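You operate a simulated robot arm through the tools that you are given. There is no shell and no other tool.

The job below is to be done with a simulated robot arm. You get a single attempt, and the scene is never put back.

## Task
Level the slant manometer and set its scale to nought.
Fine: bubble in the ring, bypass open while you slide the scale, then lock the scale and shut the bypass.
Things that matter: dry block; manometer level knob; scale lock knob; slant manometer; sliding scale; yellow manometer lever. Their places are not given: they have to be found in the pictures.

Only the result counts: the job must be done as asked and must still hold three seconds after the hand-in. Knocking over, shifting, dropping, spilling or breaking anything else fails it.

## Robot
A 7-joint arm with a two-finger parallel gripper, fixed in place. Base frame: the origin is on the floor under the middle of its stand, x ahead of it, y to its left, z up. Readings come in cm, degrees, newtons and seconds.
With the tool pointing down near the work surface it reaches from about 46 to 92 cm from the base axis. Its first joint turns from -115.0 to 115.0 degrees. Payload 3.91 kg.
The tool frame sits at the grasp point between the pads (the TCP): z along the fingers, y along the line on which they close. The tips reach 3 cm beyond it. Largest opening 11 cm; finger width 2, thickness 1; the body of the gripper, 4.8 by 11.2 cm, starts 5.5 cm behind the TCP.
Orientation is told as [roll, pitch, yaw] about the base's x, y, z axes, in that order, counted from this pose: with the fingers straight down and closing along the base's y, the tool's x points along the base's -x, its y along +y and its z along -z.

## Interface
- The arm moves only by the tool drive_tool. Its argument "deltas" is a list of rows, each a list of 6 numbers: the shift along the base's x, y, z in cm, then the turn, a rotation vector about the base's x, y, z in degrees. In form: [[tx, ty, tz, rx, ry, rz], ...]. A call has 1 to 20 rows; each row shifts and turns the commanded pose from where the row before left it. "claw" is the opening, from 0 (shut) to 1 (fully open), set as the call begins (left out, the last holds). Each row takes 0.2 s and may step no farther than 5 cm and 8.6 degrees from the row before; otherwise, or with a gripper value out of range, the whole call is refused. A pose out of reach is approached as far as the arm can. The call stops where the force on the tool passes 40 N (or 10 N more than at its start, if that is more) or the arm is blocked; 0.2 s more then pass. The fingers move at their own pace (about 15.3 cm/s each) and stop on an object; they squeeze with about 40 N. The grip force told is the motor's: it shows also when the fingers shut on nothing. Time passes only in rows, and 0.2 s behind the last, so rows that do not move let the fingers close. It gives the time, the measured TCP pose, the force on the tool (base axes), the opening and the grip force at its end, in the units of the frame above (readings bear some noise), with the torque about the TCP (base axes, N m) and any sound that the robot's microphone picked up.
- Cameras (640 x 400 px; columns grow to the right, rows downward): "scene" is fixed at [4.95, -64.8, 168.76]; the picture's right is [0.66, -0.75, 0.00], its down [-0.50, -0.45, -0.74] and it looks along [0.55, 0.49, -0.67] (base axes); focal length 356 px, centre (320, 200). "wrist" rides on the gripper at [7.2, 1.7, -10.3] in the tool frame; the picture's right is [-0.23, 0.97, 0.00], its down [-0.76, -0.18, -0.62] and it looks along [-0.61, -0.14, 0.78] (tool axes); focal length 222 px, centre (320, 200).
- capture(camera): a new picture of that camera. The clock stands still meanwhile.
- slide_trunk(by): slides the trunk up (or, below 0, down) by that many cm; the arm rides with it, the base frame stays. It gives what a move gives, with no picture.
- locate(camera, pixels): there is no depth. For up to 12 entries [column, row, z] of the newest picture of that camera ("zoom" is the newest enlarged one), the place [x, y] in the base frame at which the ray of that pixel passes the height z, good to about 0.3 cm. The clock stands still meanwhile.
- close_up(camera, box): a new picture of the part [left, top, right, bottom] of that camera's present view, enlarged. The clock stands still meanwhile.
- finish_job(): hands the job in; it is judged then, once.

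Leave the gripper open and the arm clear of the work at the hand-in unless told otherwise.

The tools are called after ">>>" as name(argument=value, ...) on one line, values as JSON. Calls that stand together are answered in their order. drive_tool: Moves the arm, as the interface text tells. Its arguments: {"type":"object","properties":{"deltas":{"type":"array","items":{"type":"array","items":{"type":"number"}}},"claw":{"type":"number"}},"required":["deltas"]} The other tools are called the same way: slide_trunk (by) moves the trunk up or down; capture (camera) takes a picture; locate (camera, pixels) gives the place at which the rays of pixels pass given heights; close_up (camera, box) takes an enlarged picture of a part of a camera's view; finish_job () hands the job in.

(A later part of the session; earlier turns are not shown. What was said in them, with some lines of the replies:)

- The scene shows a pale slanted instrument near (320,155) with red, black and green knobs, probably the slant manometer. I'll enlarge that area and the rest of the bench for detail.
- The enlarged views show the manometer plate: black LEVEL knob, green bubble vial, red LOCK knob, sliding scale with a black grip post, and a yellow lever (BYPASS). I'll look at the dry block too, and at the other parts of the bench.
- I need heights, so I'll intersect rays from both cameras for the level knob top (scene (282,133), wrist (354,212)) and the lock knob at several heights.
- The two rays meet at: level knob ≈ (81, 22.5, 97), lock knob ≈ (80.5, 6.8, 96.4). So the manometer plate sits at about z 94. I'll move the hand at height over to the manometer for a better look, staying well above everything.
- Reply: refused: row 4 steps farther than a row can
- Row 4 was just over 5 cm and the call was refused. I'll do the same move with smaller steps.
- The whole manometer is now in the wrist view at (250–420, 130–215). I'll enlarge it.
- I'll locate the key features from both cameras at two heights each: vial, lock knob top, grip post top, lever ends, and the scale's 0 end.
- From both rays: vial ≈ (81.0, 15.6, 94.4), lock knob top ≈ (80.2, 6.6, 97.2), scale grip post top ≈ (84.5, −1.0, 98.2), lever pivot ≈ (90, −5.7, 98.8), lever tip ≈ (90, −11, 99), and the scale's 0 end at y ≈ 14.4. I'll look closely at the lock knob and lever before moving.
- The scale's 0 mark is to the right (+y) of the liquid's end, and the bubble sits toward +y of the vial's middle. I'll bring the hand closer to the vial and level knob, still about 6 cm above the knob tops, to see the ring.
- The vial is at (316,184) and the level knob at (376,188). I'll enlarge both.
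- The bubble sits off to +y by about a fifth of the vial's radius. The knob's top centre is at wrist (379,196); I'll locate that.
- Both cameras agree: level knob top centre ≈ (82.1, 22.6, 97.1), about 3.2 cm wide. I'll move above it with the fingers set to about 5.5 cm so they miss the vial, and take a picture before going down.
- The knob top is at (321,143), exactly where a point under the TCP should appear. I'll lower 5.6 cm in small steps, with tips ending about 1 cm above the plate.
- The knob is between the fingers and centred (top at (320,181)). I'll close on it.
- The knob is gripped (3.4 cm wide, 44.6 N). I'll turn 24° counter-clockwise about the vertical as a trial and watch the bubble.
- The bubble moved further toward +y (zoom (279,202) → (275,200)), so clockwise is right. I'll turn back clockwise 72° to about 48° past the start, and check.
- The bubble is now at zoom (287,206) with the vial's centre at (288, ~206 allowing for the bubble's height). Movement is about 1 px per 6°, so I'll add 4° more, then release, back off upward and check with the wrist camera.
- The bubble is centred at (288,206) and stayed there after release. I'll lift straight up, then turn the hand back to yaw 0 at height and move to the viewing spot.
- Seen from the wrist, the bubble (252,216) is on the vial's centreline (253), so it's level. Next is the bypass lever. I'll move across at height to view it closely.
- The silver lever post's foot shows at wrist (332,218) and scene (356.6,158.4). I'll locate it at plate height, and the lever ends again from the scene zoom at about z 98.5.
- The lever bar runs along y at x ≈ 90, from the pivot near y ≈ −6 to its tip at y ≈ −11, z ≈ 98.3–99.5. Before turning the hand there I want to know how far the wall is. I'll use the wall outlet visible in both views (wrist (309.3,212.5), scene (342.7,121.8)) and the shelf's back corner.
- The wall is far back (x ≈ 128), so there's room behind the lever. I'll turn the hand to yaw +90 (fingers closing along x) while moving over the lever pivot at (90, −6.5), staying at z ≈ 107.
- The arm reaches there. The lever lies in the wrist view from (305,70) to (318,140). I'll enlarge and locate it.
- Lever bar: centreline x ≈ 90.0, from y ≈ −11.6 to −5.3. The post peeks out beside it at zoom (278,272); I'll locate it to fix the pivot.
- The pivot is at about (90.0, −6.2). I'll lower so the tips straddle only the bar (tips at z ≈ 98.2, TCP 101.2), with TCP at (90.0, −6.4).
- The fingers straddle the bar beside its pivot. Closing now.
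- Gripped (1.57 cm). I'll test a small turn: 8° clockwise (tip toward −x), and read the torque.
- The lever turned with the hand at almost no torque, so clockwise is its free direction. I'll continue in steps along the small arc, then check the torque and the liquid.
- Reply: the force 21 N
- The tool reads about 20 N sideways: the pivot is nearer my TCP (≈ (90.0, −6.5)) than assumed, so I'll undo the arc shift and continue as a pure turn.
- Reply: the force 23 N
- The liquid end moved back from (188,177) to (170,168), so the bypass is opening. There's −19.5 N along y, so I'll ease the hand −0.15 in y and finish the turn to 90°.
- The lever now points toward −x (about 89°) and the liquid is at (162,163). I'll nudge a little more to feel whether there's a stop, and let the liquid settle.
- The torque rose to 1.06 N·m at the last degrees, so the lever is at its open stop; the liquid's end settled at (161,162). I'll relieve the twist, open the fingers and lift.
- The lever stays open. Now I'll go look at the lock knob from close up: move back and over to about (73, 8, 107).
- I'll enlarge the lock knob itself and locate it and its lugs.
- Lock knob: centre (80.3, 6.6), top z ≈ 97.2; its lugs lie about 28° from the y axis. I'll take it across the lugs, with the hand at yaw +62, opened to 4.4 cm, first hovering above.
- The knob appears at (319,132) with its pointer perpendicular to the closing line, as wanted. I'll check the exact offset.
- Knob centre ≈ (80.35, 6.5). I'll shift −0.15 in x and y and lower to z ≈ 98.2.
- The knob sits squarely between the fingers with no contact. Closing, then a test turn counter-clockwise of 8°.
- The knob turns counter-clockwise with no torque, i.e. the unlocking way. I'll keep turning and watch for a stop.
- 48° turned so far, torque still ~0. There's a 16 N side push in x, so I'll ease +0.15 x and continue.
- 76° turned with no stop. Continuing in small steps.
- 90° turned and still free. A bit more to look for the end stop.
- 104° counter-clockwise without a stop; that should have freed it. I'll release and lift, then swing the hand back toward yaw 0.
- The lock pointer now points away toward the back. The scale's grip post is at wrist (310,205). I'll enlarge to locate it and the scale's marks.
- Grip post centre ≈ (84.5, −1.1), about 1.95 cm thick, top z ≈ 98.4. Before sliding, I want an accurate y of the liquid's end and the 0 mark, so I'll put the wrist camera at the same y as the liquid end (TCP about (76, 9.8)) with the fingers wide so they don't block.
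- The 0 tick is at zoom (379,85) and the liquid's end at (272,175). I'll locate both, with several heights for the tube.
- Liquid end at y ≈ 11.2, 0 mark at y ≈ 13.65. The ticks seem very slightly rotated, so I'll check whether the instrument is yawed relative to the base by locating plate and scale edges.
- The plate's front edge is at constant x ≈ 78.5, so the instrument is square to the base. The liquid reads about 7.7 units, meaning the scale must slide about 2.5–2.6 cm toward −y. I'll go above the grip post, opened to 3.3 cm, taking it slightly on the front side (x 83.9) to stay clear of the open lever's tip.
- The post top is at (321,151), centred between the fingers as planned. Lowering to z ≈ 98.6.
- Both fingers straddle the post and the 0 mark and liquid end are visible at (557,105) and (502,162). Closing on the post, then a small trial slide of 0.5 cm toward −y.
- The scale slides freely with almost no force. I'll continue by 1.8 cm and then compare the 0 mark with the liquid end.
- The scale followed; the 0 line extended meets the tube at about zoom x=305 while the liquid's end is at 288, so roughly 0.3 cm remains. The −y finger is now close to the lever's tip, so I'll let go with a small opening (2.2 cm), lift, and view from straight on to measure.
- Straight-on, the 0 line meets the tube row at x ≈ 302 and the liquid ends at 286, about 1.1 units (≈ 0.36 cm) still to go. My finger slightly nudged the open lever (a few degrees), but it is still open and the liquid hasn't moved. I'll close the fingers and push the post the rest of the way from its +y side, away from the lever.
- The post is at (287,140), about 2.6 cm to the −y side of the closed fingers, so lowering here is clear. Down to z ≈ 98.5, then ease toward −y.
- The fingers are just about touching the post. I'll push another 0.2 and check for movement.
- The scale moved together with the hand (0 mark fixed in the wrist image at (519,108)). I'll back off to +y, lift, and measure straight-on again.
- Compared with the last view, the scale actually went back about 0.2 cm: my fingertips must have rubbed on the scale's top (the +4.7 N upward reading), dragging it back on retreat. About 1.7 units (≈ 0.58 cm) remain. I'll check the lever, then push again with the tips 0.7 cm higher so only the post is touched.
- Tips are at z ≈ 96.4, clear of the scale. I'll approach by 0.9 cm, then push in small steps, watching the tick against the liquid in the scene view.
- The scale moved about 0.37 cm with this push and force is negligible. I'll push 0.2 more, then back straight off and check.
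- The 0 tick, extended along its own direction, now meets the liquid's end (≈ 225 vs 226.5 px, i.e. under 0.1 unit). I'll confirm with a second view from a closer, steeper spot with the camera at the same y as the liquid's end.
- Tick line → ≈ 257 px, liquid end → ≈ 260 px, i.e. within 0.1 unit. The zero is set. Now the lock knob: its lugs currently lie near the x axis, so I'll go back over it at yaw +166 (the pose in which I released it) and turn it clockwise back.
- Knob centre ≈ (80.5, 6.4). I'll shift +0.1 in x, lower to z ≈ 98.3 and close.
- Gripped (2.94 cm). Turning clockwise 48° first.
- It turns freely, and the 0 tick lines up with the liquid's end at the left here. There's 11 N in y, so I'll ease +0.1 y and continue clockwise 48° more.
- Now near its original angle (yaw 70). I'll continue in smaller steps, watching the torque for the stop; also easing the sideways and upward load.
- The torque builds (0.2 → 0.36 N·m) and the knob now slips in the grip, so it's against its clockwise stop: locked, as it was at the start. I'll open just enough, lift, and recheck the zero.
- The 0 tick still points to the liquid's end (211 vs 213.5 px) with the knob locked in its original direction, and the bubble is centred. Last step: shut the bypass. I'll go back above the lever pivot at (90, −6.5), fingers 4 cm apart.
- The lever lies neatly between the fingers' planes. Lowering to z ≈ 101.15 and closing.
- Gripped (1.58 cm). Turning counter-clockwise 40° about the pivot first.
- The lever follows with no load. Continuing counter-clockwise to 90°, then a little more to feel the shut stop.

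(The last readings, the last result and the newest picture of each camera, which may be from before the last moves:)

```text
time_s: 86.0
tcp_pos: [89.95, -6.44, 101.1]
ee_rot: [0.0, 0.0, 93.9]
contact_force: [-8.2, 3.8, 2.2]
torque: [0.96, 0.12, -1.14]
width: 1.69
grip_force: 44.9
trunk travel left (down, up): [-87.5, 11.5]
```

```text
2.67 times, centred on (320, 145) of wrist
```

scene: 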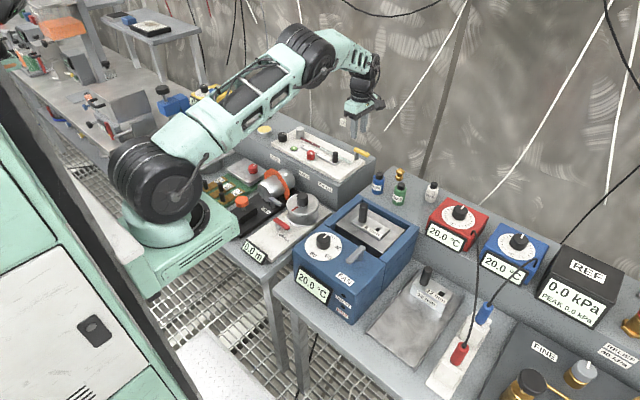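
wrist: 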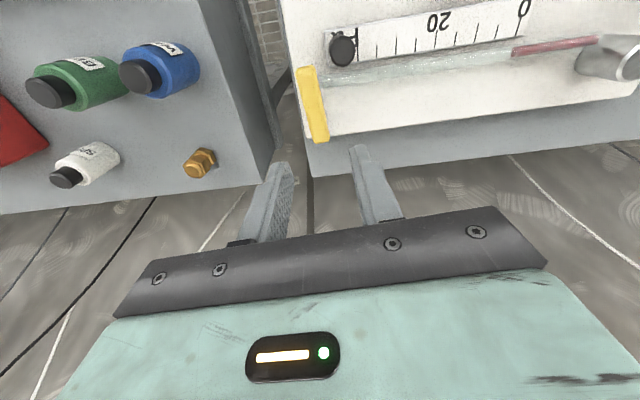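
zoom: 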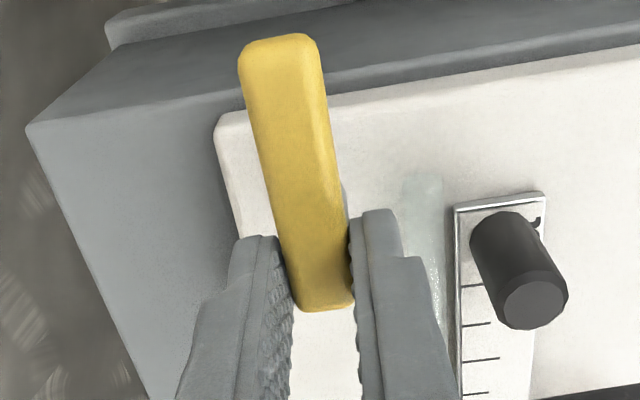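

The torque rose to −1.14 N·m: the lever is at its shut stop, pointing along −y as at the start. I'll relieve the twist by 3.5°, open, and lift clear.

>>> drive_tool(deltas=[[0, 0, 0, 0, 0, -3], [0, 0, 0, 0, 0, 0]])

>>> drive_tool(deltas=[[0, 0, 0, 0, 0, 0], [0, 0, 0, 0, 0, 0], [0, 0, 2, 0, 0, 0], [0, 0, 3, 0, 0, 0], [0, 0, 4, 0, 0, 0], [-2, 1, 3, 0, 0, 0]], claw=0.36)

>>> close_up(camera="scene", box=[274, 120, 386, 180])

```text
time_s: 86.6
tcp_pos: [89.98, -6.53, 101.22]
ee_rot: [0.0, 0.1, 90.9]
contact_force: [-7.5, 0.6, -0.1]
torque: [0.21, 0.16, -0.56]
width: 1.6
grip_force: 45.2
trunk travel left (down, up): [-87.5, 11.5]
```

```text
time_s: 88.0
tcp_pos: [88.12, -5.55, 113.28]
ee_rot: [0.2, 0.0, 91.1]
contact_force: [0.3, 0.5, -0.2]
torque: [0.03, 0.0, -0.02]
width: 3.96
grip_force: 0.1
trunk travel left (down, up): [-87.5, 11.5]
```

```text
5.71 times, centred on (330, 150) of scene
```

zoom: 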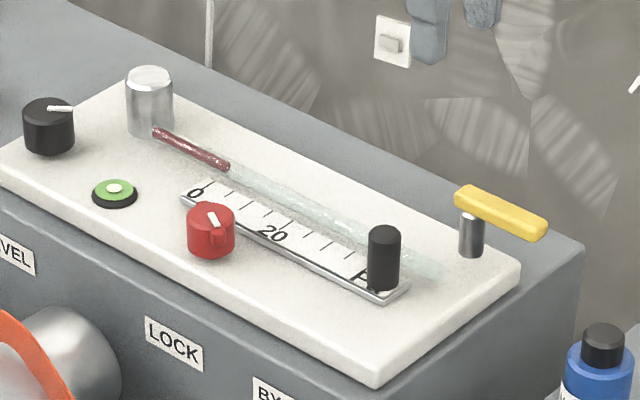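

Everything looks as asked: lever shut, knob locked. I'll swing back to the straight-on viewing spot for a final check of zero and bubble.

>>> drive_tool(deltas=[[-1, 1.2, -0.5, 0, 0, -8], [-1, 1.2, -0.5, 0, 0, -8], [-1, 1.2, -0.5, 0, 0, -8], [-1, 1.2, -0.5, 0, 0, -8], [-1, 1.3, -0.5, 0, 0, -8], [-1, 1.3, -0.5, 0, 0, -8], [-1, 1.3, -0.5, 0, 0, -8], [-1, 1.3, -0.5, 0, 0, -8], [-1, 1.3, -0.5, 0, 0, -8], [-1, 1.3, -0.5, 0, 0, -8], [-1, 1.3, -0.5, 0, 0, -8], [-0.8, 1.3, -0.5, 0, 0, -3], [0, 0, 0, 0, 0, 0]], claw=0.95)

>>> capture(camera="wrist")

>>> close_up(camera="wrist", box=[330, 175, 394, 215])

>>> close_up(camera="wrist", box=[354, 125, 402, 155])

```text
time_s: 90.8
tcp_pos: [76.44, 9.62, 107.05]
ee_rot: [0.0, 0.0, 0.0]
contact_force: [0.8, 0.1, -0.1]
torque: [0.0, -0.02, -0.01]
width: 10.45
grip_force: 0.1
trunk travel left (down, up): [-87.5, 11.5]
```

```text
taken
```

wrist: 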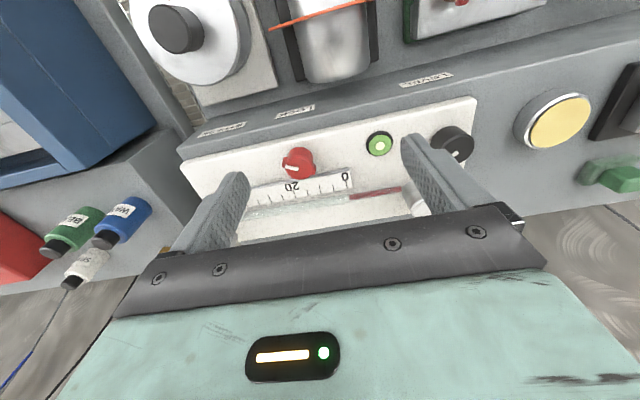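

```text
10.00 times, centred on (362, 195) of wrist
```

zoom: 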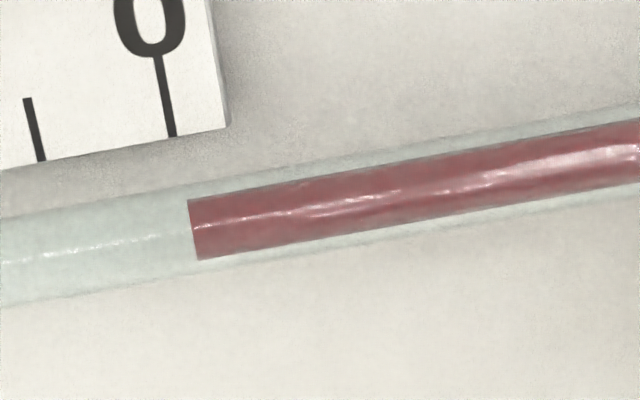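

```text
13.33 times, centred on (378, 140) of wrist
```

zoom: 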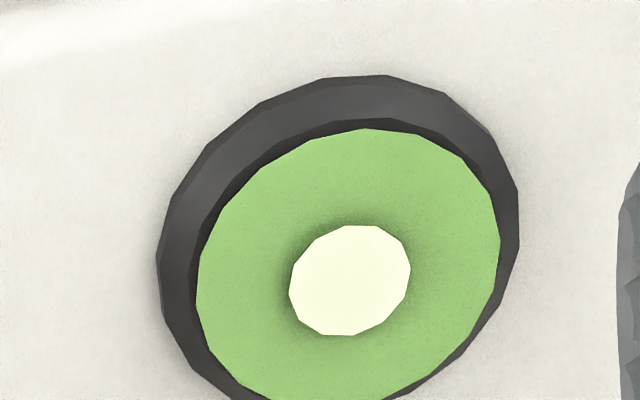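

Final check: tick extension 191 px vs liquid end 192 px, aligned; bubble at 349.5 vs vial centre 348, centred. Bypass shut, scale locked. I'll raise the hand and move it clear, fingers open, and take one last scene picture.

>>> drive_tool(deltas=[[0, 0, 4, 0, 0, 0], [-2, 0.5, 4, 0, 0, 0], [-3, 1, 3, 0, 0, 0], [-3.5, 1.5, 3, 0, 0, 0], [-4, 2, 2, 0, 0, 0], [-4, 2, 1, 0, 0, 0], [-4, 2, 0, 0, 0, 0], [-4, 2, 0, 0, 0, 0], [0, 0, 0, 0, 0, 0]], claw=1)

>>> capture(camera="scene")

>>> close_up(camera="scene", box=[256, 110, 386, 190])

```text
time_s: 92.8
tcp_pos: [51.78, 20.86, 124.21]
ee_rot: [0.0, 0.0, 0.1]
contact_force: [0.3, -0.2, 0.6]
torque: [0.02, -0.02, 0.03]
width: 10.99
grip_force: 0.1
trunk travel left (down, up): [-87.5, 11.5]
```

```text
taken
```

scene: 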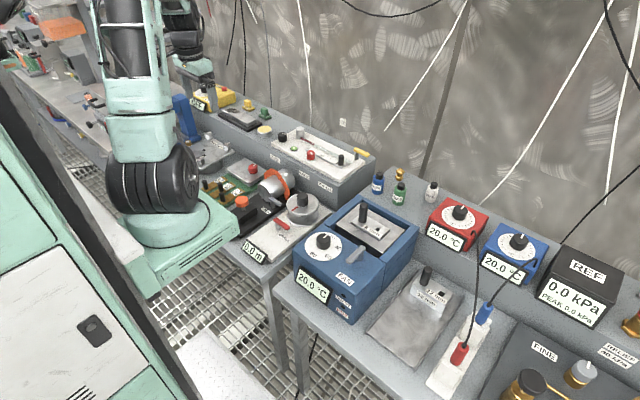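

```text
4.92 times, centred on (321, 150) of scene
```

zoom: 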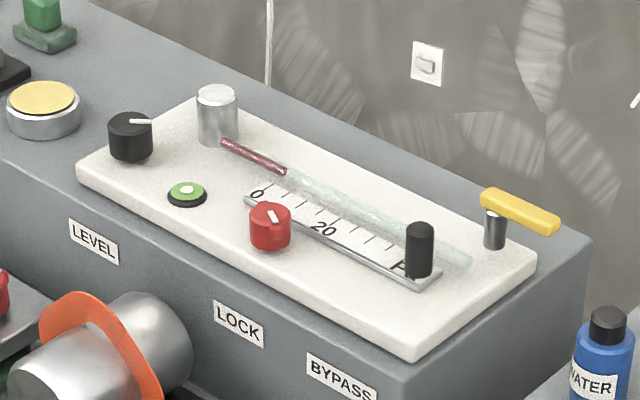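

The hand is back at its start place with the fingers open. The bubble is centred, the 0 mark is at the liquid's end, the lock knob is tight, the bypass lever is shut, and nothing else has moved. Handing in.

>>> finish_job()

```text
The job is handed in.
```

I levelled the slant manometer, set its scale to nought, and handed the job in. I don't have the judge's result.

| Item | State at hand-in |
|---|---|
| **Bubble** | Centred in the vial. I saw no separate ring, so I took the black rim as the ring. |
| **Scale** | The 0 mark is level with the end of the liquid, to about 0.1 of a scale unit. I slid it with the bypass open. |
| **Scale lock** | Turned clockwise to its stop, back where it pointed at the start. I did not push the scale afterwards to test that it holds. |
| **Bypass lever** | Shut against its stop. |

- **Lever nudge:** while I was sliding the scale, a finger moved the open lever a few degrees. It stayed open and the liquid did not move.
- **Scale dragged back:** on one retreat my fingertips pulled the scale back about 0.2 cm. I pushed it forward again and rechecked the zero after locking the scale and after shutting the bypass.

Nothing else on the bench looked moved in the last picture. The arm is back where it started with the gripper open.
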